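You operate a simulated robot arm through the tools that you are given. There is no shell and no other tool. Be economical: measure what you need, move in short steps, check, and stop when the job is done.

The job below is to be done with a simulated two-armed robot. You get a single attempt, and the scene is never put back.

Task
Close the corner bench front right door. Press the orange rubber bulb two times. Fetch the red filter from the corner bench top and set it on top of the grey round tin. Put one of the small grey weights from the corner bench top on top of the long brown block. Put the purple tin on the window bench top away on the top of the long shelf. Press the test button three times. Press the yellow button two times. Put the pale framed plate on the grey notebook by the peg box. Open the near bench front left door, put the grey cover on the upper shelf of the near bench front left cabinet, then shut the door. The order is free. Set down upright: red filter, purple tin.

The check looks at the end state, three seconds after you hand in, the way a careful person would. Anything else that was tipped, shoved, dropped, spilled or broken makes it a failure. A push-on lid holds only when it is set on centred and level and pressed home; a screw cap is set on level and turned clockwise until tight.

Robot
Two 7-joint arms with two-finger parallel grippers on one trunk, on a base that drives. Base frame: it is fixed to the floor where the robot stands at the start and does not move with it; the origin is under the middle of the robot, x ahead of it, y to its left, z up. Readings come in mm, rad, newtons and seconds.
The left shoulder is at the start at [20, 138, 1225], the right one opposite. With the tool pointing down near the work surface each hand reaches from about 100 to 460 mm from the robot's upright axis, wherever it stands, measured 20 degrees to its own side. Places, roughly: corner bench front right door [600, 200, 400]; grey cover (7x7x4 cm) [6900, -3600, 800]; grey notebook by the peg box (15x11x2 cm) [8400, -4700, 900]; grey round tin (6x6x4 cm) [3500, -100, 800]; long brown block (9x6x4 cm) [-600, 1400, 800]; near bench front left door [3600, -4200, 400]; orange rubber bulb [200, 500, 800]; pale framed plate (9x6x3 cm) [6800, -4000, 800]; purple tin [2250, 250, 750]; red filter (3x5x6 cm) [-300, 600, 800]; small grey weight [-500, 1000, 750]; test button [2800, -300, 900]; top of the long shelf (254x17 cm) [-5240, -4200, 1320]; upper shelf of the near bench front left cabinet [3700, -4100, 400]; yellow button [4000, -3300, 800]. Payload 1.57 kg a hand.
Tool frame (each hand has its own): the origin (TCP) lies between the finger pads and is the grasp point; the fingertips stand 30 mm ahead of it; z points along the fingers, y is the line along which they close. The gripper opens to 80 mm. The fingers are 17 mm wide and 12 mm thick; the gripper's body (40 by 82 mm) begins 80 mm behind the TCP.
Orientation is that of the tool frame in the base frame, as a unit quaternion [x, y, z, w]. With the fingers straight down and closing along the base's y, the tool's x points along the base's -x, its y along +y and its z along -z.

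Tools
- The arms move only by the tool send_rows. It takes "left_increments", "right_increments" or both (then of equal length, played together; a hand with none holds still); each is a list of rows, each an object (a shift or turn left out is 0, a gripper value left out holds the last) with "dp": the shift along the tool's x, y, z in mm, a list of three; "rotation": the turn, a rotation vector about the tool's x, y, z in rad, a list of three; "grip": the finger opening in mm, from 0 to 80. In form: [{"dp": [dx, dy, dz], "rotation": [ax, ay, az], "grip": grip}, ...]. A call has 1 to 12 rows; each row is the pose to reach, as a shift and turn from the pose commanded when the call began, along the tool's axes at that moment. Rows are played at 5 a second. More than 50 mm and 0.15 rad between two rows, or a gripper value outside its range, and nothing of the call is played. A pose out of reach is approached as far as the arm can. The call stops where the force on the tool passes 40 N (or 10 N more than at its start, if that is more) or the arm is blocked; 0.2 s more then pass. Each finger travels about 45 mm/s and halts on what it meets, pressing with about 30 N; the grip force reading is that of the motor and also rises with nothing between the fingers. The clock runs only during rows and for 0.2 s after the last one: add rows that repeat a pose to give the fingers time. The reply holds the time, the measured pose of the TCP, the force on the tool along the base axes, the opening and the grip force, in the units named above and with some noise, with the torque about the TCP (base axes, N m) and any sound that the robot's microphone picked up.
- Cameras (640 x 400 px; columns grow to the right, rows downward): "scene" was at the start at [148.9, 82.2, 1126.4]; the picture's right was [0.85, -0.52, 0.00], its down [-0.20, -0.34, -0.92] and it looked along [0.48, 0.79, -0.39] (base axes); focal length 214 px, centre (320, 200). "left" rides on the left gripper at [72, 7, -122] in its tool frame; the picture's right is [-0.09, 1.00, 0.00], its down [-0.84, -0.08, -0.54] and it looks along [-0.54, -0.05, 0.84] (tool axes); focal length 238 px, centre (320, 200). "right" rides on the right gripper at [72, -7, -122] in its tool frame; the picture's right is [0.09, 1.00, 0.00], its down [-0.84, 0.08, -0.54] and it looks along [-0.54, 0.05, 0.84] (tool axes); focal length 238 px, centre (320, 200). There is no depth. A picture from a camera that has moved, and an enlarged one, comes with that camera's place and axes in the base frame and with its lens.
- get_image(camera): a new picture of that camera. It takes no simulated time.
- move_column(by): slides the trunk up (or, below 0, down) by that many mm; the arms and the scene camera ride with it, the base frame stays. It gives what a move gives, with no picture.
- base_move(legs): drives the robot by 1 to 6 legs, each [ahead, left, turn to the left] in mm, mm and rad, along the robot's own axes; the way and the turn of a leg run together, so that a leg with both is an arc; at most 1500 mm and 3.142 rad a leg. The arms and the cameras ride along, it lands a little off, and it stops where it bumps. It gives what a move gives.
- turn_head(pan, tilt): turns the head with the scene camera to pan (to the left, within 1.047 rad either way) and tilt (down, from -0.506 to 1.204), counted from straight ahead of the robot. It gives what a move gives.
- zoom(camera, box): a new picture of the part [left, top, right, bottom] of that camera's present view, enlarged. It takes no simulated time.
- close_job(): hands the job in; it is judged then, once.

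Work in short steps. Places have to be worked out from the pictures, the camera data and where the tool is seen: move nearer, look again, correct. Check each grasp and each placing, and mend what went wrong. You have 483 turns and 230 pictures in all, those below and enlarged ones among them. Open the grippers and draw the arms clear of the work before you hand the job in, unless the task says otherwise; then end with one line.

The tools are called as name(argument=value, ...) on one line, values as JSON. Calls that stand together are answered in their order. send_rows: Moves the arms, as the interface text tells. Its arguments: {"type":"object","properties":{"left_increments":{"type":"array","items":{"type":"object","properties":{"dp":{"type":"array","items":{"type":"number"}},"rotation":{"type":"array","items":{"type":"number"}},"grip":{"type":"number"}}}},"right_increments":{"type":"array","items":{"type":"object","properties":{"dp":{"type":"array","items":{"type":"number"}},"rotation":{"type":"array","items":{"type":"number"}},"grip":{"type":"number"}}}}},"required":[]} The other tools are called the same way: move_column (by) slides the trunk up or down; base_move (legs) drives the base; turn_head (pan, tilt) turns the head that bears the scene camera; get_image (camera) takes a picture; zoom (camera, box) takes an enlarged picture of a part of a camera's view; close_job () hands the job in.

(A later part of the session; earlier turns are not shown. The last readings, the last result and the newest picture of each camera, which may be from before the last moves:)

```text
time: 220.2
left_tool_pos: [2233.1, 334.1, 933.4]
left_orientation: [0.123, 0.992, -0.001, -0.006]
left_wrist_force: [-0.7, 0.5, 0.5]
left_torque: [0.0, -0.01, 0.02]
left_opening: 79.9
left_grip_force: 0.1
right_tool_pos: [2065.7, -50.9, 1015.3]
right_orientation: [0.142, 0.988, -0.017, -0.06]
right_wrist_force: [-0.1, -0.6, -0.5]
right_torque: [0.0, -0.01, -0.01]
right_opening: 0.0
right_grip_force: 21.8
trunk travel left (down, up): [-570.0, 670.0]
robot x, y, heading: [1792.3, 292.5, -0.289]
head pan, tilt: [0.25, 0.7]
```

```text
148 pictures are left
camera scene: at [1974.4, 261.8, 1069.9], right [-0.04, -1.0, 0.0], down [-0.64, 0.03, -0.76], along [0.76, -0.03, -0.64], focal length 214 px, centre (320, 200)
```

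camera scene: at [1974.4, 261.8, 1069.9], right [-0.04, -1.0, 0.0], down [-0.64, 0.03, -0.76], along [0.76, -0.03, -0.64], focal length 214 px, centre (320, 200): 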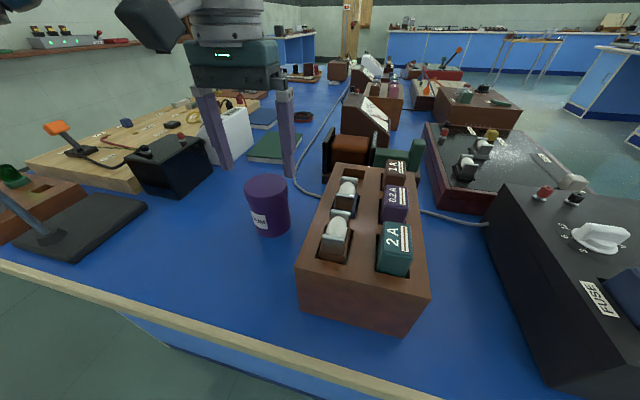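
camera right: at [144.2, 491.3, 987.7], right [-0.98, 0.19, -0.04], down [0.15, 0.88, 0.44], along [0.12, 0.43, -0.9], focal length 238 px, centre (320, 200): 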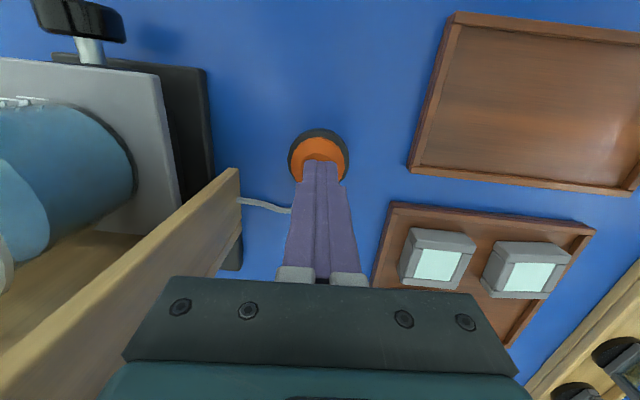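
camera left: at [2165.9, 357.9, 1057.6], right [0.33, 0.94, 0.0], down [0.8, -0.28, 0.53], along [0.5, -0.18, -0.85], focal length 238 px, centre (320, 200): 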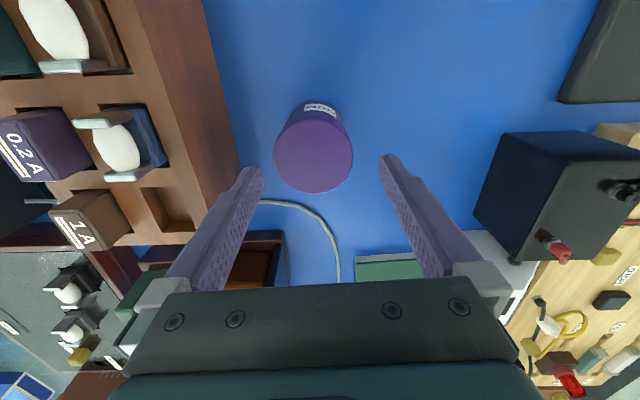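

The tin's centre is about [2231, 331], top 880. I correct 3 mm, descend astride it, and close.

send_rows(left_increments=[{"dp": [0, -3.5, 20]}, {"dp": [0, -3.5, 45]}, {"dp": [0, -3.5, 65]}, {"dp": [0, -3.5, 80]}, {"dp": [0, -3.5, 80]}])

get_image(camera="left")

zoom(camera="scene", box=[180, 120, 360, 260])

```text
time: 221.4
left_tool_pos: [2231.6, 329.5, 855.4]
left_orientation: [0.123, 0.992, 0.0, -0.008]
left_wrist_force: [-0.3, 0.3, -0.8]
left_torque: [-0.01, -0.04, 0.0]
left_opening: 80.0
left_grip_force: 0.0
right_tool_pos: [2065.4, -51.7, 1014.2]
right_orientation: [0.143, 0.988, -0.017, -0.06]
right_wrist_force: [0.2, -0.1, -1.0]
right_torque: [0.0, -0.02, 0.04]
right_opening: 0.0
right_grip_force: 21.3
trunk travel left (down, up): [-570.0, 670.0]
robot x, y, heading: [1788.5, 291.1, -0.296]
head pan, tilt: [0.25, 0.7]
```

```text
147 pictures are left
camera left: at [2165.4, 354.4, 978.0], right [0.33, 0.94, 0.0], down [0.8, -0.28, 0.53], along [0.5, -0.18, -0.85], focal length 238 px, centre (320, 200)
```

left: 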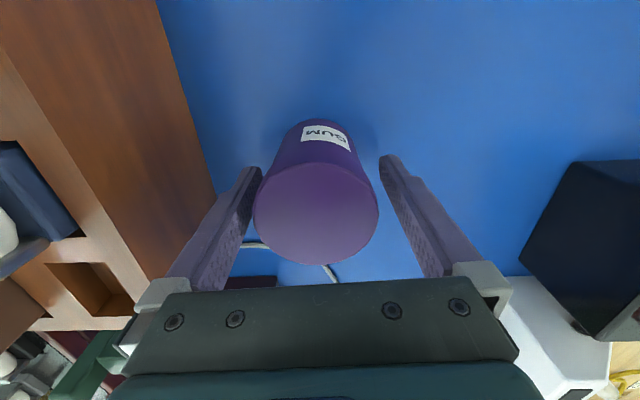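

```text
2.86 times, centred on (270, 190) of scene
camera zoom: at [1974.4, 261.8, 1069.9], right [-0.04, -1.0, 0.0], down [-0.64, 0.03, -0.76], along [0.76, -0.03, -0.64], focal length 613 px, centre (463, 229)
```

zoom: 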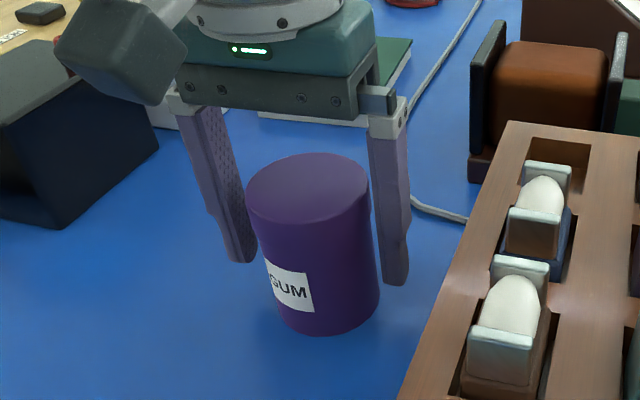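

Centred. I close on it and lift.

send_rows(left_increments=[{"dp": [0, 0, 0], "grip": 55}, {"dp": [0, 0, 0], "grip": 50}, {"dp": [0, 0, 0], "grip": 45}, {"dp": [0, 0, 0], "grip": 45}])

send_rows(left_increments=[{"dp": [0, 0, -15]}, {"dp": [0, 0, -55]}, {"dp": [0, 0, -95]}, {"dp": [0, 0, -135]}, {"dp": [0, 0, -160]}])

get_image(camera="left")

```text
time: 222.4
left_tool_pos: [2232.6, 329.9, 855.2]
left_orientation: [0.123, 0.992, 0.0, -0.007]
left_wrist_force: [0.1, -0.2, -0.2]
left_torque: [0.04, -0.02, -0.03]
left_opening: 59.6
left_grip_force: 29.8
right_tool_pos: [2066.1, -51.0, 1015.2]
right_orientation: [0.143, 0.988, -0.017, -0.059]
right_wrist_force: [0.6, -0.1, -0.1]
right_torque: [0.0, -0.01, -0.02]
right_opening: 0.0
right_grip_force: 21.3
trunk travel left (down, up): [-570.0, 670.0]
robot x, y, heading: [1794.2, 294.4, -0.29]
head pan, tilt: [0.25, 0.7]
```

```text
time: 223.6
left_tool_pos: [2232.3, 328.0, 1015.8]
left_orientation: [0.123, 0.992, 0.0, -0.008]
left_wrist_force: [0.6, 0.4, -1.9]
left_torque: [0.01, 0.04, 0.0]
left_opening: 59.6
left_grip_force: 29.9
right_tool_pos: [2065.7, -51.4, 1015.3]
right_orientation: [0.143, 0.988, -0.016, -0.06]
right_wrist_force: [0.2, 0.0, 0.3]
right_torque: [0.0, 0.01, 0.0]
right_opening: 0.0
right_grip_force: 21.1
trunk travel left (down, up): [-570.0, 670.0]
robot x, y, heading: [1792.1, 286.0, -0.295]
head pan, tilt: [0.25, 0.7]
```

```text
145 pictures are left
camera left: at [2166.5, 353.0, 1139.0], right [0.33, 0.94, 0.0], down [0.8, -0.28, 0.53], along [0.5, -0.18, -0.85], focal length 238 px, centre (320, 200)
```

left: 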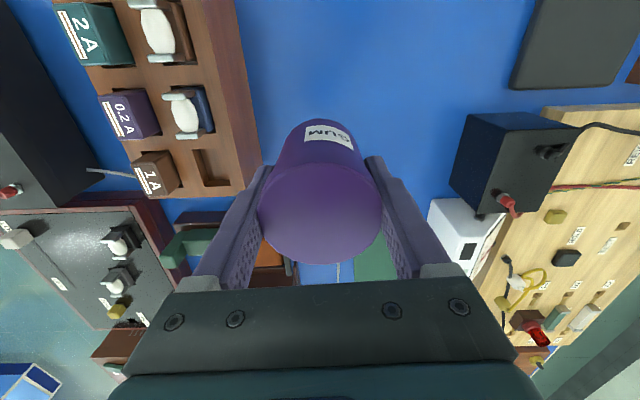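

The purple tin is held upright (60 mm). I back out, move into the open floor and turn towards the long shelf.

base_move(legs=[[-400, 0, 0], [0, -1300, 0], [0, 0, -2.35]])

turn_head(pan=0, tilt=0.15)

get_image(camera="scene")

```text
time: 237.8
left_tool_pos: [742.1, -1176.4, 1016.6]
left_orientation: [0.963, 0.268, 0.006, -0.002]
left_wrist_force: [0.3, 0.3, -1.6]
left_torque: [-0.01, 0.01, 0.0]
left_opening: 59.3
left_grip_force: 30.0
right_tool_pos: [590.5, -788.4, 1014.1]
right_orientation: [0.967, 0.247, 0.048, -0.039]
right_wrist_force: [0.2, 0.4, 0.1]
right_torque: [-0.02, 0.03, -0.01]
right_opening: 0.0
right_grip_force: 20.9
trunk travel left (down, up): [-570.0, 670.0]
robot x, y, heading: [1026.6, -836.9, -2.643]
head pan, tilt: [0.25, 0.7]
```

```text
time: 238.8
left_tool_pos: [742.0, -1176.2, 1016.0]
left_orientation: [0.963, 0.268, 0.006, -0.002]
left_wrist_force: [-0.1, -0.2, -1.3]
left_torque: [0.03, -0.01, -0.01]
left_opening: 59.5
left_grip_force: 29.4
right_tool_pos: [590.5, -788.9, 1014.6]
right_orientation: [0.967, 0.247, 0.049, -0.038]
right_wrist_force: [0.3, 0.0, 0.5]
right_torque: [0.01, -0.02, 0.0]
right_opening: 0.0
right_grip_force: 21.1
trunk travel left (down, up): [-570.0, 670.0]
robot x, y, heading: [1024.2, -835.5, -2.647]
head pan, tilt: [0.0, 0.15]
```

```text
144 pictures are left
camera scene: at [856.7, -926.0, 1119.9], right [-0.48, 0.88, 0.0], down [0.13, 0.07, -0.99], along [-0.87, -0.47, -0.15], focal length 214 px, centre (320, 200)
```

scene: 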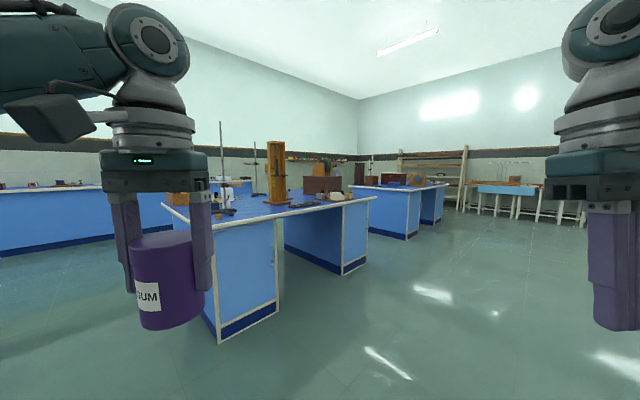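

I zoom towards the place of the long shelf.

zoom(camera="scene", box=[200, 110, 480, 230])

```text
2.29 times, centred on (340, 170) of scene
camera zoom: at [856.7, -926.0, 1119.9], right [-0.48, 0.88, 0.0], down [0.13, 0.07, -0.99], along [-0.87, -0.47, -0.15], focal length 490 px, centre (274, 269)
```

zoom: 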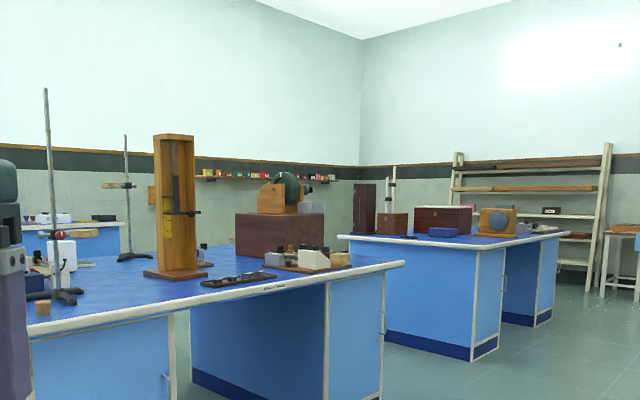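

The long shelf is the wall shelf behind the bench rows; there is an aisle between the two benches at about T=-1350 (bench axes). I turn to face that wall and strafe to the aisle.

base_move(legs=[[0, 0, 0.777], [0, -1300, 0], [0, -1270, 0]])

turn_head(pan=-0.2, tilt=0.2)

get_image(camera="scene")

```text
time: 253.3
left_tool_pos: [-1403.0, -537.9, 1015.6]
left_orientation: [0.791, 0.612, 0.005, -0.005]
left_wrist_force: [1.2, 0.6, -1.4]
left_torque: [0.0, -0.04, 0.0]
left_opening: 59.6
left_grip_force: 29.4
right_tool_pos: [-1782.0, -368.3, 1015.4]
right_orientation: [0.801, 0.595, 0.03, -0.054]
right_wrist_force: [-0.6, 1.3, -0.1]
right_torque: [0.0, 0.03, 0.02]
right_opening: 0.1
right_grip_force: 20.9
trunk travel left (down, up): [-570.0, 670.0]
robot x, y, heading: [-1437.7, -93.8, -1.874]
head pan, tilt: [0.0, 0.15]
```

```text
time: 254.1
left_tool_pos: [-1402.9, -538.1, 1016.4]
left_orientation: [0.791, 0.612, 0.006, -0.005]
left_wrist_force: [0.7, 0.8, -1.0]
left_torque: [0.01, 0.02, -0.04]
left_opening: 59.4
left_grip_force: 29.7
right_tool_pos: [-1781.7, -366.9, 1015.7]
right_orientation: [0.801, 0.595, 0.031, -0.054]
right_wrist_force: [-0.1, -0.1, -0.2]
right_torque: [-0.02, 0.0, 0.0]
right_opening: 0.2
right_grip_force: 21.3
trunk travel left (down, up): [-570.0, 670.0]
robot x, y, heading: [-1442.5, -95.4, -1.873]
head pan, tilt: [-0.201, 0.201]
```

```text
142 pictures are left
camera scene: at [-1510.4, -271.9, 1115.3], right [-0.88, 0.48, 0.0], down [0.1, 0.17, -0.98], along [-0.47, -0.86, -0.2], focal length 214 px, centre (320, 200)
```

scene: 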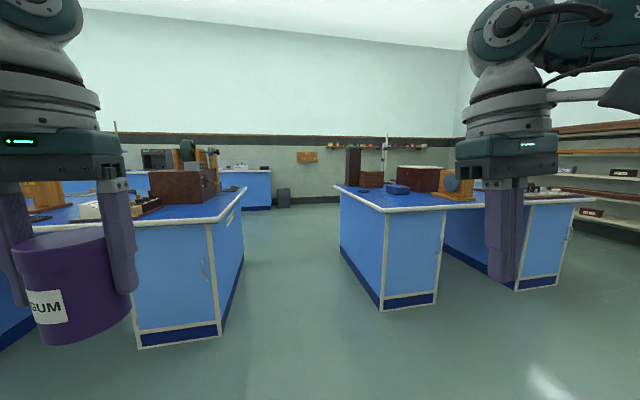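

The aisle is clear; it is centred slightly to my right. I shift right and drive through towards the shelf wall.

base_move(legs=[[0, -170, 0], [1400, 0, 0], [1400, 0, 0], [1000, 0, 0]])

turn_head(pan=-0.7, tilt=0.1)

get_image(camera="scene")

```text
time: 273.5
left_tool_pos: [-2887.0, -4064.3, 1016.2]
left_orientation: [0.81, 0.586, 0.006, -0.005]
left_wrist_force: [0.3, 1.6, -0.9]
left_torque: [-0.03, 0.01, -0.02]
left_opening: 59.3
left_grip_force: 30.4
right_tool_pos: [-3252.6, -3869.0, 1014.8]
right_orientation: [0.821, 0.568, 0.032, -0.053]
right_wrist_force: [0.2, 0.4, -0.3]
right_torque: [0.0, 0.02, 0.04]
right_opening: 0.2
right_grip_force: 21.8
trunk travel left (down, up): [-570.0, 670.0]
robot x, y, heading: [-2891.6, -3622.4, -1.935]
head pan, tilt: [-0.201, 0.201]
```

```text
time: 274.4
left_tool_pos: [-2886.6, -4063.6, 1016.0]
left_orientation: [0.81, 0.586, 0.006, -0.004]
left_wrist_force: [-0.4, -0.4, -1.6]
left_torque: [0.01, -0.03, -0.01]
left_opening: 59.6
left_grip_force: 29.5
right_tool_pos: [-3253.0, -3869.7, 1015.0]
right_orientation: [0.82, 0.569, 0.032, -0.053]
right_wrist_force: [0.2, -0.1, -1.1]
right_torque: [0.02, -0.02, 0.02]
right_opening: 0.0
right_grip_force: 21.0
trunk travel left (down, up): [-570.0, 670.0]
robot x, y, heading: [-2891.8, -3623.4, -1.933]
head pan, tilt: [-0.7, 0.099]
```

```text
141 pictures are left
camera scene: at [-3006.9, -3757.1, 1124.7], right [-0.49, 0.87, 0.0], down [0.09, 0.05, -0.99], along [-0.87, -0.48, -0.1], focal length 214 px, centre (320, 200)
```

scene: 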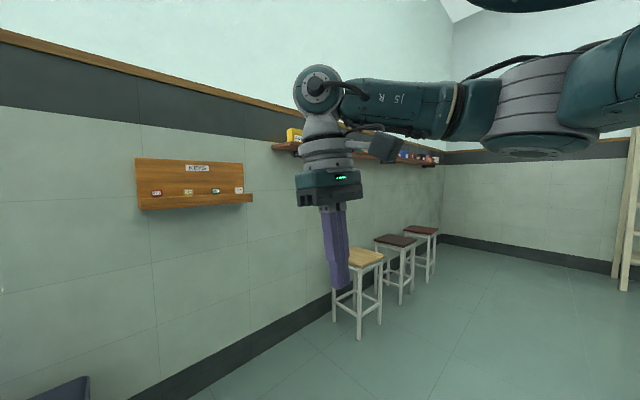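

The shelf's near end is at about T=-2430 on the wall, with stools below it further along. I straighten, raise the trunk, and approach to look at the shelf top.

move_column(by=400)

base_move(legs=[[0, 0, 0.06], [0, -850, 0], [350, 0, 0]])

turn_head(pan=-0.1, tilt=0.3)

get_image(camera="scene")

```text
time: 278.2
left_tool_pos: [-2885.3, -4063.5, 1415.5]
left_orientation: [0.81, 0.586, 0.006, -0.005]
left_wrist_force: [0.0, -0.6, -0.8]
left_torque: [0.0, 0.0, -0.03]
left_opening: 59.5
left_grip_force: 30.3
right_tool_pos: [-3252.6, -3868.7, 1414.4]
right_orientation: [0.82, 0.569, 0.032, -0.053]
right_wrist_force: [0.2, 0.4, -0.2]
right_torque: [-0.01, 0.01, 0.03]
right_opening: 0.0
right_grip_force: 21.2
trunk travel left (down, up): [-970.0, 270.0]
robot x, y, heading: [-2892.1, -3619.4, -1.933]
head pan, tilt: [-0.7, 0.099]
```

```text
time: 285.1
left_tool_pos: [-3780.6, -4138.6, 1415.4]
left_orientation: [0.788, 0.616, 0.005, -0.006]
left_wrist_force: [-1.3, 0.1, -1.8]
left_torque: [-0.03, 0.01, 0.02]
left_opening: 59.5
left_grip_force: 29.9
right_tool_pos: [-4159.8, -3971.1, 1415.5]
right_orientation: [0.8, 0.597, 0.029, -0.054]
right_wrist_force: [0.2, -0.3, 0.5]
right_torque: [0.01, -0.02, -0.02]
right_opening: 0.0
right_grip_force: 21.6
trunk travel left (down, up): [-970.0, 270.0]
robot x, y, heading: [-3814.9, -3698.5, -1.858]
head pan, tilt: [-0.7, 0.099]
```

```text
time: 286.1
left_tool_pos: [-3780.2, -4138.4, 1415.7]
left_orientation: [0.788, 0.616, 0.005, -0.005]
left_wrist_force: [0.0, 0.3, -2.2]
left_torque: [-0.02, 0.0, -0.02]
left_opening: 59.5
left_grip_force: 29.8
right_tool_pos: [-4160.4, -3972.4, 1415.3]
right_orientation: [0.799, 0.598, 0.03, -0.054]
right_wrist_force: [-0.2, 0.1, 0.2]
right_torque: [0.01, 0.01, 0.03]
right_opening: 0.0
right_grip_force: 21.3
trunk travel left (down, up): [-970.0, 270.0]
robot x, y, heading: [-3816.2, -3701.8, -1.865]
head pan, tilt: [-0.099, 0.3]
```

```text
140 pictures are left
camera scene: at [-3881.5, -3878.1, 1506.0], right [-0.92, 0.38, 0.0], down [0.11, 0.27, -0.96], along [-0.36, -0.88, -0.3], focal length 214 px, centre (320, 200)
```

scene: 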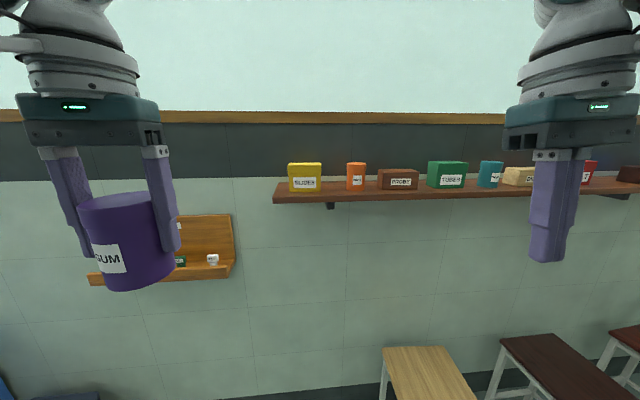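

The near end of the shelf is filled; I pan right to look for a wider gap.

turn_head(pan=-0.75, tilt=0.3)

get_image(camera="scene")

```text
time: 287.1
left_tool_pos: [-3780.1, -4138.6, 1415.7]
left_orientation: [0.788, 0.616, 0.006, -0.006]
left_wrist_force: [-0.3, -0.9, -1.3]
left_torque: [0.02, 0.0, -0.05]
left_opening: 59.6
left_grip_force: 29.5
right_tool_pos: [-4159.0, -3971.3, 1413.9]
right_orientation: [0.799, 0.598, 0.03, -0.054]
right_wrist_force: [0.0, 0.4, 0.9]
right_torque: [-0.02, -0.01, -0.01]
right_opening: 0.2
right_grip_force: 21.2
trunk travel left (down, up): [-970.0, 270.0]
robot x, y, heading: [-3820.9, -3698.7, -1.863]
head pan, tilt: [-0.75, 0.3]
```

```text
139 pictures are left
camera scene: at [-3926.5, -3838.9, 1506.0], right [-0.51, 0.86, 0.0], down [0.26, 0.15, -0.96], along [-0.82, -0.48, -0.3], focal length 214 px, centre (320, 200)
```

scene: 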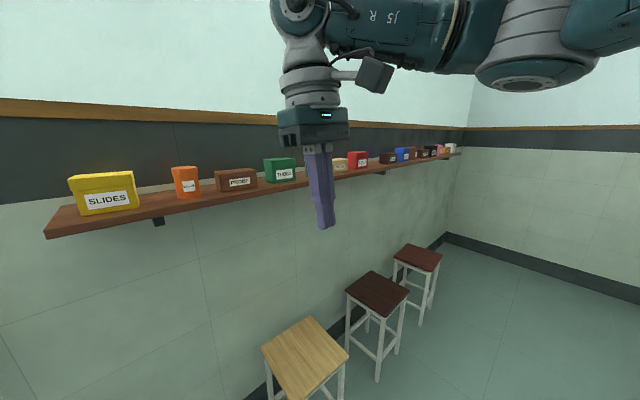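

zoom(camera="scene", box=[300, 120, 480, 220])

```text
3.56 times, centred on (390, 170) of scene
camera zoom: at [-3926.5, -3838.9, 1506.0], right [-0.51, 0.86, 0.0], down [0.26, 0.15, -0.96], along [-0.82, -0.48, -0.3], focal length 763 px, centre (71, 307)
```

zoom: 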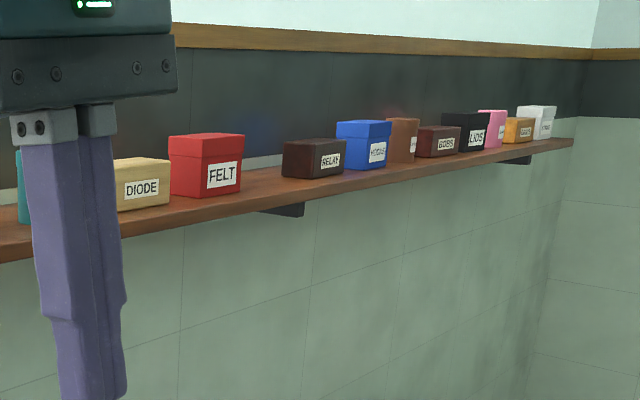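

The gap between FELT and RELAY, about 170 mm wide at [-5197, -4206], is where the tin should go. I strafe along to it, then check the stools below.

base_move(legs=[[0, -1300, 0]])

send_rows(right_increments=[{"dp": [25, 0, -10]}, {"dp": [50, 0, -30]}, {"dp": [75, 0, -50]}, {"dp": [100, 0, -60]}])

turn_head(pan=0, tilt=0.8)

get_image(camera="scene")

```text
time: 293.7
left_tool_pos: [-5026.2, -3773.7, 1415.1]
left_orientation: [0.783, 0.622, 0.006, -0.006]
left_wrist_force: [0.3, -0.6, -0.6]
left_torque: [-0.01, 0.0, 0.02]
left_opening: 59.5
left_grip_force: 30.2
right_tool_pos: [-5409.4, -3613.0, 1415.4]
right_orientation: [0.794, 0.604, 0.03, -0.054]
right_wrist_force: [-0.3, 0.2, 0.6]
right_torque: [0.01, -0.02, -0.02]
right_opening: 0.0
right_grip_force: 21.4
trunk travel left (down, up): [-970.0, 270.0]
robot x, y, heading: [-5067.7, -3335.8, -1.846]
head pan, tilt: [-0.75, 0.3]
```

```text
time: 294.8
left_tool_pos: [-5026.4, -3774.9, 1416.2]
left_orientation: [0.783, 0.622, 0.006, -0.005]
left_wrist_force: [-0.7, 0.1, -1.8]
left_torque: [-0.05, 0.01, 0.0]
left_opening: 59.8
left_grip_force: 29.7
right_tool_pos: [-5389.6, -3498.4, 1446.1]
right_orientation: [0.79, 0.59, 0.082, -0.146]
right_wrist_force: [-0.6, 0.4, 0.1]
right_torque: [-0.02, 0.0, 0.03]
right_opening: 0.3
right_grip_force: 21.4
trunk travel left (down, up): [-970.0, 270.0]
robot x, y, heading: [-5070.4, -3333.1, -1.844]
head pan, tilt: [-0.75, 0.3]
stopped in row 4 (right hand): the arm was blocked; the commanded pose is now the measured one
```

```text
time: 295.9
left_tool_pos: [-5026.6, -3774.7, 1415.8]
left_orientation: [0.782, 0.623, 0.005, -0.005]
left_wrist_force: [-0.9, -0.3, -1.6]
left_torque: [0.01, 0.02, -0.02]
left_opening: 59.4
left_grip_force: 30.3
right_tool_pos: [-5390.6, -3497.4, 1444.2]
right_orientation: [0.79, 0.589, 0.082, -0.146]
right_wrist_force: [0.4, -0.2, 0.8]
right_torque: [0.01, 0.01, 0.02]
right_opening: 0.1
right_grip_force: 21.1
trunk travel left (down, up): [-970.0, 270.0]
robot x, y, heading: [-5070.8, -3335.1, -1.843]
head pan, tilt: [0.0, 0.799]
```

```text
137 pictures are left
camera scene: at [-5120.1, -3505.7, 1461.7], right [-0.96, 0.27, 0.0], down [0.19, 0.69, -0.7], along [-0.19, -0.67, -0.72], focal length 214 px, centre (320, 200)
```

scene: 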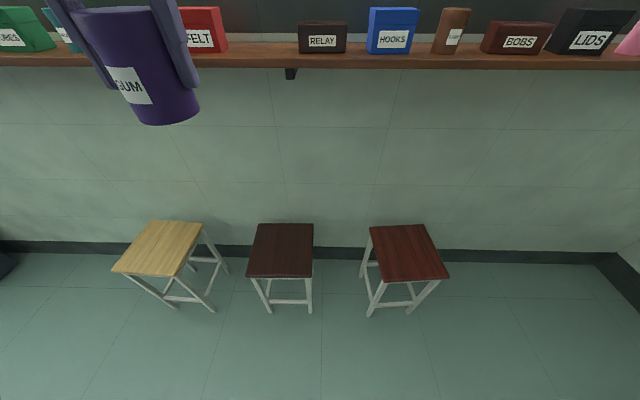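

The stools stand further in (n≈-5280) and leave room. I straighten and close in most of the way, then look again.

base_move(legs=[[0, 0, -0.028], [340, 0, 0]])

turn_head(pan=0.15, tilt=0.5)

get_image(camera="scene")

get_image(camera="left")

```text
time: 298.4
left_tool_pos: [-5141.7, -4099.7, 1416.3]
left_orientation: [0.792, 0.61, 0.006, -0.006]
left_wrist_force: [-0.2, -0.3, -1.5]
left_torque: [-0.01, 0.0, 0.01]
left_opening: 59.6
left_grip_force: 30.1
right_tool_pos: [-5496.0, -3811.4, 1445.4]
right_orientation: [0.8, 0.577, 0.083, -0.144]
right_wrist_force: [-0.4, 0.0, -0.6]
right_torque: [0.0, -0.01, 0.01]
right_opening: 0.3
right_grip_force: 21.2
trunk travel left (down, up): [-970.0, 270.0]
robot x, y, heading: [-5175.0, -3658.9, -1.869]
head pan, tilt: [0.0, 0.799]
```

```text
time: 299.2
left_tool_pos: [-5140.6, -4100.2, 1416.2]
left_orientation: [0.792, 0.61, 0.006, -0.006]
left_wrist_force: [0.2, -0.3, -1.7]
left_torque: [0.0, -0.05, 0.01]
left_opening: 59.6
left_grip_force: 30.3
right_tool_pos: [-5497.0, -3812.9, 1444.5]
right_orientation: [0.8, 0.577, 0.084, -0.145]
right_wrist_force: [-0.8, -0.1, -0.4]
right_torque: [0.02, 0.02, 0.0]
right_opening: 0.0
right_grip_force: 21.0
trunk travel left (down, up): [-970.0, 270.0]
robot x, y, heading: [-5174.4, -3657.6, -1.875]
head pan, tilt: [0.15, 0.499]
```

```text
136 pictures are left
camera scene: at [-5216.4, -3841.7, 1487.5], right [-0.99, 0.15, 0.0], down [0.07, 0.47, -0.88], along [-0.13, -0.87, -0.48], focal length 214 px, centre (320, 200)
```

scene: 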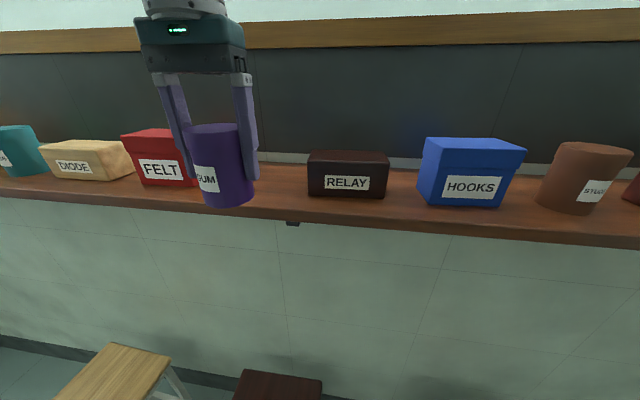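

```text
135 pictures are left
camera left: at [-5116.5, -4033.5, 1538.4], right [0.94, -0.34, 0.0], down [-0.29, -0.8, 0.53], along [-0.18, -0.5, -0.85], focal length 238 px, centre (320, 200)
```

left: 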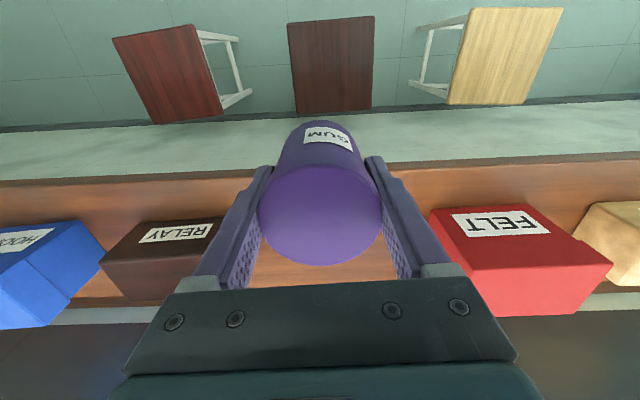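

The tin is lined up with the gap (centre n≈-5550, tin at n≈-5431). I move the base 95 mm ahead.

base_move(legs=[[95, 0, 0]])

get_image(camera="left")

get_image(camera="scene")

```text
time: 300.4
left_tool_pos: [-5169.7, -4192.1, 1415.6]
left_orientation: [0.792, 0.61, 0.006, -0.005]
left_wrist_force: [0.0, 0.1, -1.2]
left_torque: [-0.01, 0.0, 0.01]
left_opening: 59.6
left_grip_force: 29.8
right_tool_pos: [-5522.4, -3903.5, 1445.3]
right_orientation: [0.799, 0.577, 0.083, -0.143]
right_wrist_force: [-0.1, -0.1, 0.3]
right_torque: [0.0, -0.04, 0.01]
right_opening: 0.0
right_grip_force: 21.2
trunk travel left (down, up): [-970.0, 270.0]
robot x, y, heading: [-5199.4, -3744.2, -1.876]
head pan, tilt: [0.15, 0.499]
```

```text
134 pictures are left
camera left: at [-5145.0, -4123.9, 1538.3], right [0.94, -0.34, 0.0], down [-0.29, -0.8, 0.53], along [-0.18, -0.5, -0.85], focal length 238 px, centre (320, 200)
```

left: 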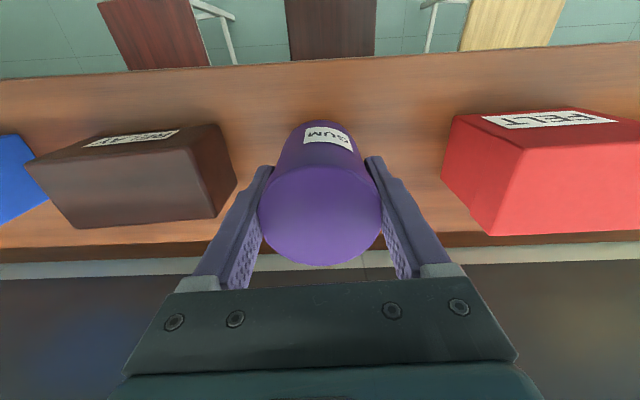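

```text
133 pictures are left
camera scene: at [-5244.8, -3932.1, 1487.6], right [-0.99, 0.15, 0.0], down [0.07, 0.47, -0.88], along [-0.13, -0.87, -0.48], focal length 214 px, centre (320, 200)
```

scene: 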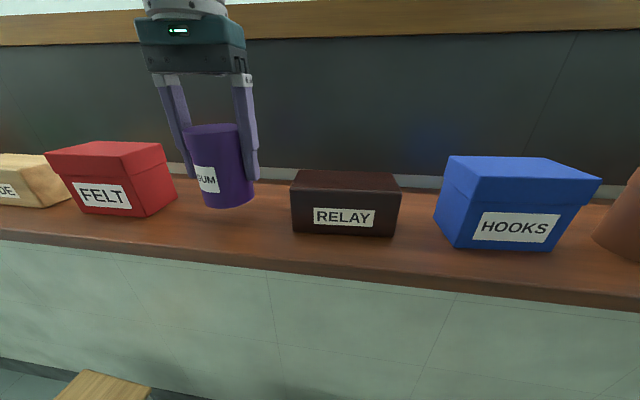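

The tin is well over the shelf between the boxes. I lower it to contact.

send_rows(left_increments=[{"dp": [0, 0, 15]}, {"dp": [0, 0, 30]}, {"dp": [0, 0, 35]}, {"dp": [0, 0, 38]}, {"dp": [0, 0, 38]}])

zoom(camera="scene", box=[120, 100, 320, 240])

```text
time: 301.6
left_tool_pos: [-5169.8, -4190.6, 1377.5]
left_orientation: [0.792, 0.611, 0.005, -0.005]
left_wrist_force: [1.7, 1.2, 11.7]
left_torque: [-0.07, -0.11, 0.01]
left_opening: 59.7
left_grip_force: 29.9
right_tool_pos: [-5524.2, -3904.0, 1445.5]
right_orientation: [0.8, 0.577, 0.083, -0.144]
right_wrist_force: [0.1, 0.1, 0.0]
right_torque: [-0.04, -0.04, 0.0]
right_opening: 0.0
right_grip_force: 21.6
trunk travel left (down, up): [-970.0, 270.0]
robot x, y, heading: [-5202.8, -3752.2, -1.872]
head pan, tilt: [0.15, 0.499]
```

```text
2.86 times, centred on (220, 170) of scene
camera zoom: at [-5244.7, -3932.6, 1487.8], right [-0.99, 0.15, 0.0], down [0.07, 0.47, -0.88], along [-0.13, -0.87, -0.48], focal length 613 px, centre (606, 286)
```

zoom: 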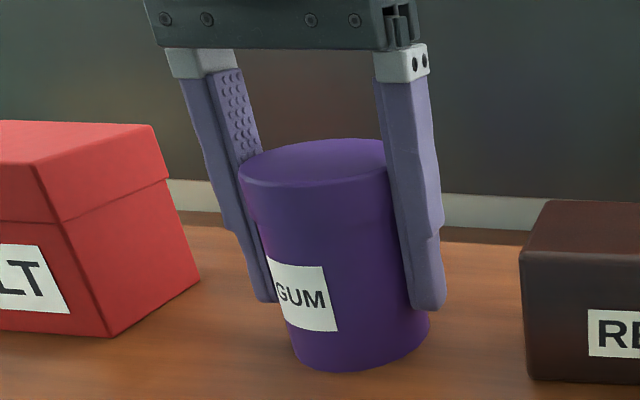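

Contact at about 12 N and level. I open and lift off.

send_rows(left_increments=[{"dp": [0, 0, -0.5], "grip": 64}, {"dp": [0, 0, -0.5], "grip": 70}, {"dp": [0, 0, -0.5], "grip": 76}, {"dp": [0, 0, -0.5], "grip": 76}, {"dp": [0, 0, -30]}, {"dp": [0, 0, -70]}, {"dp": [0, 0, -100]}])

base_move(legs=[[-350, 0, 0]])

get_image(camera="scene")

```text
time: 303.2
left_tool_pos: [-5169.8, -4194.0, 1479.1]
left_orientation: [0.792, 0.611, 0.005, -0.006]
left_wrist_force: [-0.6, -0.7, 0.1]
left_torque: [-0.01, 0.01, 0.02]
left_opening: 75.8
left_grip_force: 0.0
right_tool_pos: [-5523.7, -3903.4, 1444.4]
right_orientation: [0.8, 0.577, 0.084, -0.145]
right_wrist_force: [0.3, 0.1, 0.1]
right_torque: [0.01, -0.03, -0.01]
right_opening: 0.0
right_grip_force: 21.6
trunk travel left (down, up): [-970.0, 270.0]
robot x, y, heading: [-5203.0, -3748.5, -1.878]
head pan, tilt: [0.15, 0.499]
```

```text
time: 305.4
left_tool_pos: [-5067.7, -3861.3, 1478.5]
left_orientation: [0.792, 0.611, 0.005, -0.006]
left_wrist_force: [0.7, 0.0, 1.1]
left_torque: [-0.03, -0.04, -0.01]
left_opening: 75.7
left_grip_force: 0.1
right_tool_pos: [-5420.3, -3571.1, 1445.1]
right_orientation: [0.799, 0.577, 0.084, -0.145]
right_wrist_force: [-0.6, 0.3, -0.5]
right_torque: [0.0, 0.01, 0.01]
right_opening: 0.2
right_grip_force: 21.4
trunk travel left (down, up): [-970.0, 270.0]
robot x, y, heading: [-5096.6, -3416.9, -1.874]
head pan, tilt: [0.15, 0.499]
```

```text
131 pictures are left
camera scene: at [-5140.4, -3599.3, 1487.6], right [-0.99, 0.15, 0.0], down [0.07, 0.47, -0.88], along [-0.14, -0.87, -0.48], focal length 214 px, centre (320, 200)
```

scene: 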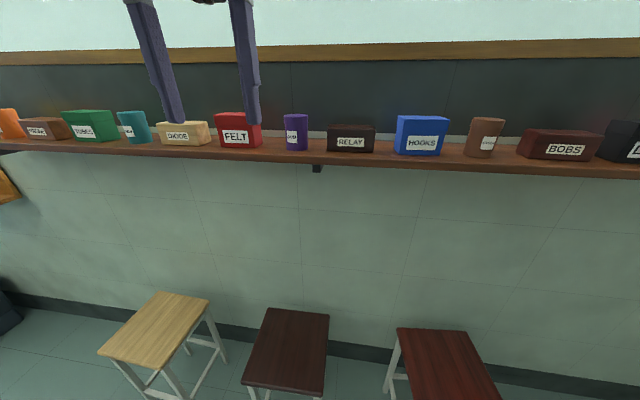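

The purple tin stands on the long shelf. Next I return through the aisle towards the near bench and its yellow button.

base_move(legs=[[0, 1170, 0], [0, 1170, 0], [-1300, 0, 0], [-1300, 0, 0], [-1250, 0, 0], [0, 0, 1.571]])

move_column(by=-300)

turn_head(pan=0, tilt=0.15)

get_image(camera="scene")

```text
time: 339.0
left_tool_pos: [-1241.1, -448.7, 1478.0]
left_orientation: [0.125, 0.992, 0.0, -0.008]
left_wrist_force: [0.0, 0.4, 0.2]
left_torque: [0.01, -0.01, 0.0]
left_opening: 76.0
left_grip_force: 0.0
right_tool_pos: [-1530.6, -803.0, 1445.5]
right_orientation: [0.154, 0.974, -0.044, -0.161]
right_wrist_force: [-0.2, -0.1, -0.9]
right_torque: [-0.01, -0.01, 0.02]
right_opening: 0.1
right_grip_force: 21.1
trunk travel left (down, up): [-970.0, 270.0]
robot x, y, heading: [-1686.0, -482.5, -0.3]
head pan, tilt: [0.15, 0.499]
```

```text
time: 342.0
left_tool_pos: [-1243.3, -447.8, 1178.3]
left_orientation: [0.125, 0.992, 0.0, -0.008]
left_wrist_force: [0.1, -0.4, 0.0]
left_torque: [0.01, -0.01, 0.0]
left_opening: 76.0
left_grip_force: 0.0
right_tool_pos: [-1529.5, -803.2, 1145.1]
right_orientation: [0.154, 0.974, -0.043, -0.161]
right_wrist_force: [0.0, 0.1, 0.3]
right_torque: [-0.02, 0.0, 0.01]
right_opening: 0.1
right_grip_force: 21.3
trunk travel left (down, up): [-670.0, 570.0]
robot x, y, heading: [-1686.5, -486.9, -0.303]
head pan, tilt: [0.15, 0.499]
```

```text
time: 342.8
left_tool_pos: [-1242.2, -448.6, 1177.8]
left_orientation: [0.125, 0.992, -0.001, -0.008]
left_wrist_force: [-0.1, 0.5, 0.0]
left_torque: [0.0, 0.0, 0.03]
left_opening: 75.8
left_grip_force: 0.1
right_tool_pos: [-1530.4, -802.6, 1144.3]
right_orientation: [0.154, 0.974, -0.043, -0.161]
right_wrist_force: [0.0, -0.4, -0.4]
right_torque: [-0.01, -0.02, 0.04]
right_opening: 0.0
right_grip_force: 20.9
trunk travel left (down, up): [-670.0, 570.0]
robot x, y, heading: [-1687.7, -483.6, -0.295]
head pan, tilt: [0.0, 0.15]
```

```text
130 pictures are left
camera scene: at [-1500.6, -534.9, 1219.9], right [-0.29, -0.96, 0.0], down [-0.14, 0.04, -0.99], along [0.95, -0.29, -0.15], focal length 214 px, centre (320, 200)
```

scene: 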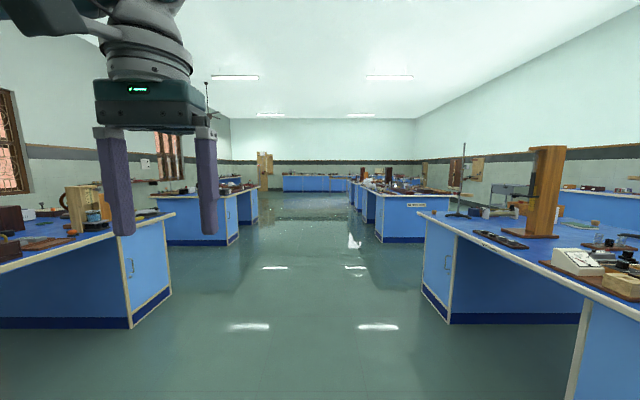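

The corridor ahead is clear. I drive along it to the near bench.

base_move(legs=[[0, 150, 0], [1500, 0, 0], [1500, 0, 0], [1500, 0, 0], [1100, 0, 0]])

turn_head(pan=-0.7, tilt=0.4)

get_image(camera="scene")

```text
time: 370.4
left_tool_pos: [4127.3, -1948.7, 1178.5]
left_orientation: [0.132, 0.991, 0.0, -0.008]
left_wrist_force: [-0.4, 0.7, 0.1]
left_torque: [0.01, 0.01, 0.0]
left_opening: 76.2
left_grip_force: 0.0
right_tool_pos: [3834.9, -2297.9, 1145.1]
right_orientation: [0.161, 0.973, -0.042, -0.161]
right_wrist_force: [1.1, 0.4, -0.1]
right_torque: [-0.01, -0.01, 0.01]
right_opening: 0.2
right_grip_force: 20.9
trunk travel left (down, up): [-670.0, 570.0]
robot x, y, heading: [3681.5, -1975.0, -0.31]
head pan, tilt: [0.0, 0.15]
```

```text
time: 371.4
left_tool_pos: [4127.8, -1948.0, 1179.0]
left_orientation: [0.132, 0.991, 0.001, -0.008]
left_wrist_force: [-0.1, -0.1, -0.8]
left_torque: [-0.02, 0.01, 0.01]
left_opening: 76.3
left_grip_force: 0.1
right_tool_pos: [3835.3, -2298.5, 1144.9]
right_orientation: [0.161, 0.973, -0.043, -0.162]
right_wrist_force: [-0.1, -0.2, 0.1]
right_torque: [-0.01, -0.02, -0.01]
right_opening: 0.0
right_grip_force: 21.5
trunk travel left (down, up): [-670.0, 570.0]
robot x, y, heading: [3684.6, -1972.3, -0.312]
head pan, tilt: [-0.7, 0.4]
```

```text
129 pictures are left
camera scene: at [3829.0, -2081.0, 1196.8], right [-0.85, -0.53, 0.0], down [-0.21, 0.33, -0.92], along [0.49, -0.78, -0.39], focal length 214 px, centre (320, 200)
```

scene: 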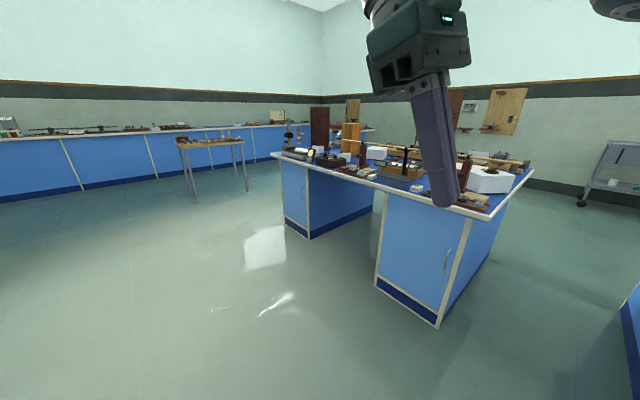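

I zoom on the bench top to find the yellow button.

zoom(camera="scene", box=[260, 100, 540, 240])

```text
2.29 times, centred on (400, 170) of scene
camera zoom: at [3829.0, -2081.0, 1196.8], right [-0.85, -0.53, 0.0], down [-0.21, 0.33, -0.92], along [0.49, -0.78, -0.39], focal length 490 px, centre (137, 269)
```

zoom: 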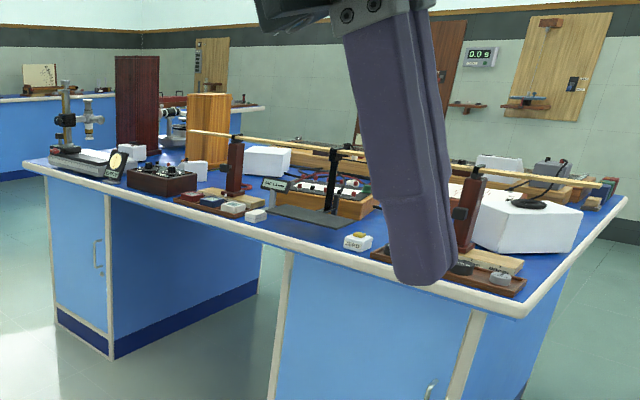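

The yellow button is on a small white box at about [3962, -3235]. I turn to face the bench and approach.

base_move(legs=[[0, 0, -1.56], [0, 510, 0], [700, 0, 0]])

move_column(by=-170)

send_rows(left_increments=[{"grip": 0}, {"grip": 0}, {"grip": 0}, {"grip": 0}, {"grip": 0}, {"grip": 0}, {"grip": 0}, {"grip": 0}])

turn_head(pan=0.2, tilt=0.7)

get_image(camera="scene")

```text
time: 381.7
left_tool_pos: [3984.0, -3246.7, 1177.4]
left_orientation: [0.794, 0.608, 0.006, -0.006]
left_wrist_force: [1.0, -0.4, 0.3]
left_torque: [-0.01, -0.01, 0.01]
left_opening: 76.1
left_grip_force: 0.1
right_tool_pos: [3634.0, -2953.9, 1144.7]
right_orientation: [0.802, 0.573, 0.085, -0.144]
right_wrist_force: [0.2, 0.4, -0.3]
right_torque: [-0.02, 0.03, 0.02]
right_opening: 0.0
right_grip_force: 21.5
trunk travel left (down, up): [-670.0, 570.0]
robot x, y, heading: [3953.3, -2804.4, -1.883]
head pan, tilt: [-0.7, 0.4]
```

```text
time: 383.6
left_tool_pos: [3982.9, -3247.3, 1007.3]
left_orientation: [0.794, 0.607, 0.005, -0.006]
left_wrist_force: [0.0, 0.1, 0.9]
left_torque: [-0.01, 0.03, -0.01]
left_opening: 75.9
left_grip_force: 0.2
right_tool_pos: [3632.9, -2953.5, 975.3]
right_orientation: [0.802, 0.573, 0.085, -0.144]
right_wrist_force: [0.2, 0.1, -0.5]
right_torque: [-0.01, 0.0, -0.02]
right_opening: 0.2
right_grip_force: 21.1
trunk travel left (down, up): [-500.0, 740.0]
robot x, y, heading: [3958.7, -2803.2, -1.884]
head pan, tilt: [-0.7, 0.4]
```

```text
time: 385.4
left_tool_pos: [3983.3, -3245.6, 1007.0]
left_orientation: [0.793, 0.609, 0.005, -0.006]
left_wrist_force: [0.0, -0.1, 0.7]
left_torque: [-0.03, 0.01, -0.02]
left_opening: 0.3
left_grip_force: 21.6
right_tool_pos: [3632.7, -2953.7, 975.6]
right_orientation: [0.802, 0.573, 0.084, -0.144]
right_wrist_force: [0.0, -0.1, -0.1]
right_torque: [0.02, 0.01, -0.01]
right_opening: 0.0
right_grip_force: 21.2
trunk travel left (down, up): [-500.0, 740.0]
robot x, y, heading: [3955.8, -2805.1, -1.883]
head pan, tilt: [-0.7, 0.4]
```

```text
time: 386.6
left_tool_pos: [3985.1, -3247.2, 1009.0]
left_orientation: [0.795, 0.607, 0.006, -0.006]
left_wrist_force: [0.4, 1.3, 0.1]
left_torque: [0.03, 0.02, -0.01]
left_opening: 0.0
left_grip_force: 21.7
right_tool_pos: [3633.8, -2953.7, 974.6]
right_orientation: [0.802, 0.573, 0.085, -0.144]
right_wrist_force: [-0.7, 0.0, -0.2]
right_torque: [0.03, 0.03, -0.03]
right_opening: 0.0
right_grip_force: 21.2
trunk travel left (down, up): [-500.0, 740.0]
robot x, y, heading: [3957.3, -2804.3, -1.884]
head pan, tilt: [0.201, 0.7]
```

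```text
127 pictures are left
camera scene: at [3917.7, -2979.7, 999.9], right [-0.99, 0.11, 0.0], down [0.07, 0.64, -0.77], along [-0.09, -0.76, -0.64], focal length 214 px, centre (320, 200)
```

scene: 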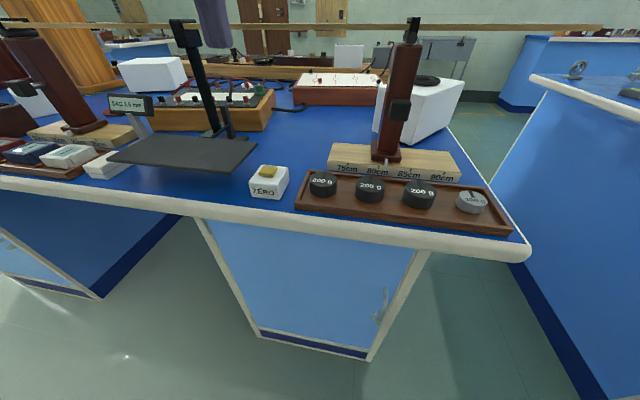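

The yellow button, on the box marked ZERO, is at about [3961, -3246, 835]. I bring the closed left fingers over it.

send_rows(left_increments=[{"dp": [-3, -12, 30]}, {"dp": [-5, -24, 60]}, {"dp": [-5, -24, 95]}, {"dp": [-5, -24, 95]}])

zoom(camera="left", box=[220, 80, 420, 240])

zoom(camera="scene", box=[190, 80, 350, 220])

```text
time: 387.6
left_tool_pos: [3960.4, -3245.6, 912.7]
left_orientation: [0.795, 0.607, 0.005, -0.005]
left_wrist_force: [-0.2, 1.1, 0.2]
left_torque: [0.01, 0.0, 0.02]
left_opening: 0.3
left_grip_force: 21.0
right_tool_pos: [3632.8, -2953.8, 975.3]
right_orientation: [0.802, 0.574, 0.085, -0.144]
right_wrist_force: [-0.1, 0.7, -1.3]
right_torque: [0.0, 0.0, -0.02]
right_opening: 0.1
right_grip_force: 21.3
trunk travel left (down, up): [-500.0, 740.0]
robot x, y, heading: [3954.3, -2802.8, -1.884]
head pan, tilt: [0.201, 0.7]
```

```text
2.50 times, centred on (320, 160) of left
camera zoom: at [3985.2, -3178.8, 1035.9], right [0.94, -0.35, 0.0], down [-0.3, -0.8, 0.53], along [-0.19, -0.49, -0.85], focal length 596 px, centre (320, 300)
```

zoom: 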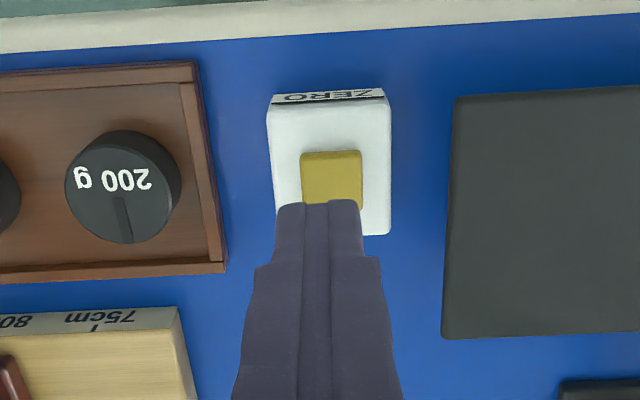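

```text
2.86 times, centred on (270, 150) of scene
camera zoom: at [3917.8, -2979.7, 999.9], right [-0.99, 0.11, 0.0], down [0.07, 0.64, -0.77], along [-0.09, -0.76, -0.64], focal length 613 px, centre (463, 343)
```

zoom: 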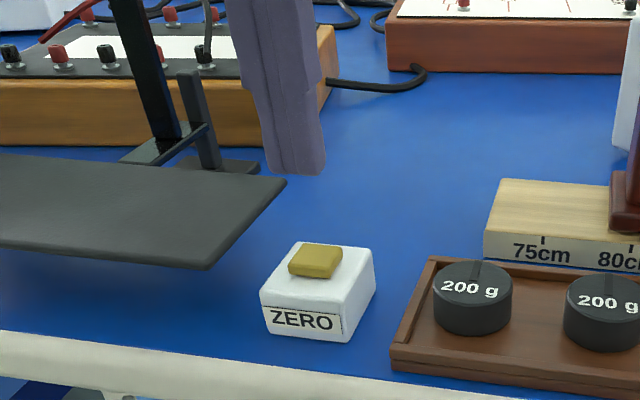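

The tips are right above. I press down.

send_rows(left_increments=[{"dp": [-2, 1, 25]}, {"dp": [-2, 1, 40]}, {"dp": [-2, 1, 45]}, {"dp": [-2, 1, 49]}, {"dp": [-2, 1, 53]}, {"dp": [-2, 1, 56]}])

```text
time: 389.1
left_tool_pos: [3959.8, -3244.1, 858.9]
left_orientation: [0.795, 0.606, 0.004, -0.006]
left_wrist_force: [2.0, 3.1, 11.9]
left_torque: [0.06, 0.01, 0.04]
left_opening: 0.0
left_grip_force: 21.3
right_tool_pos: [3634.2, -2954.5, 975.3]
right_orientation: [0.802, 0.574, 0.085, -0.144]
right_wrist_force: [0.3, 0.7, 0.9]
right_torque: [0.0, 0.02, 0.0]
right_opening: 0.0
right_grip_force: 21.1
trunk travel left (down, up): [-500.0, 740.0]
robot x, y, heading: [3955.9, -2801.8, -1.887]
head pan, tilt: [0.201, 0.7]
heard: click
```

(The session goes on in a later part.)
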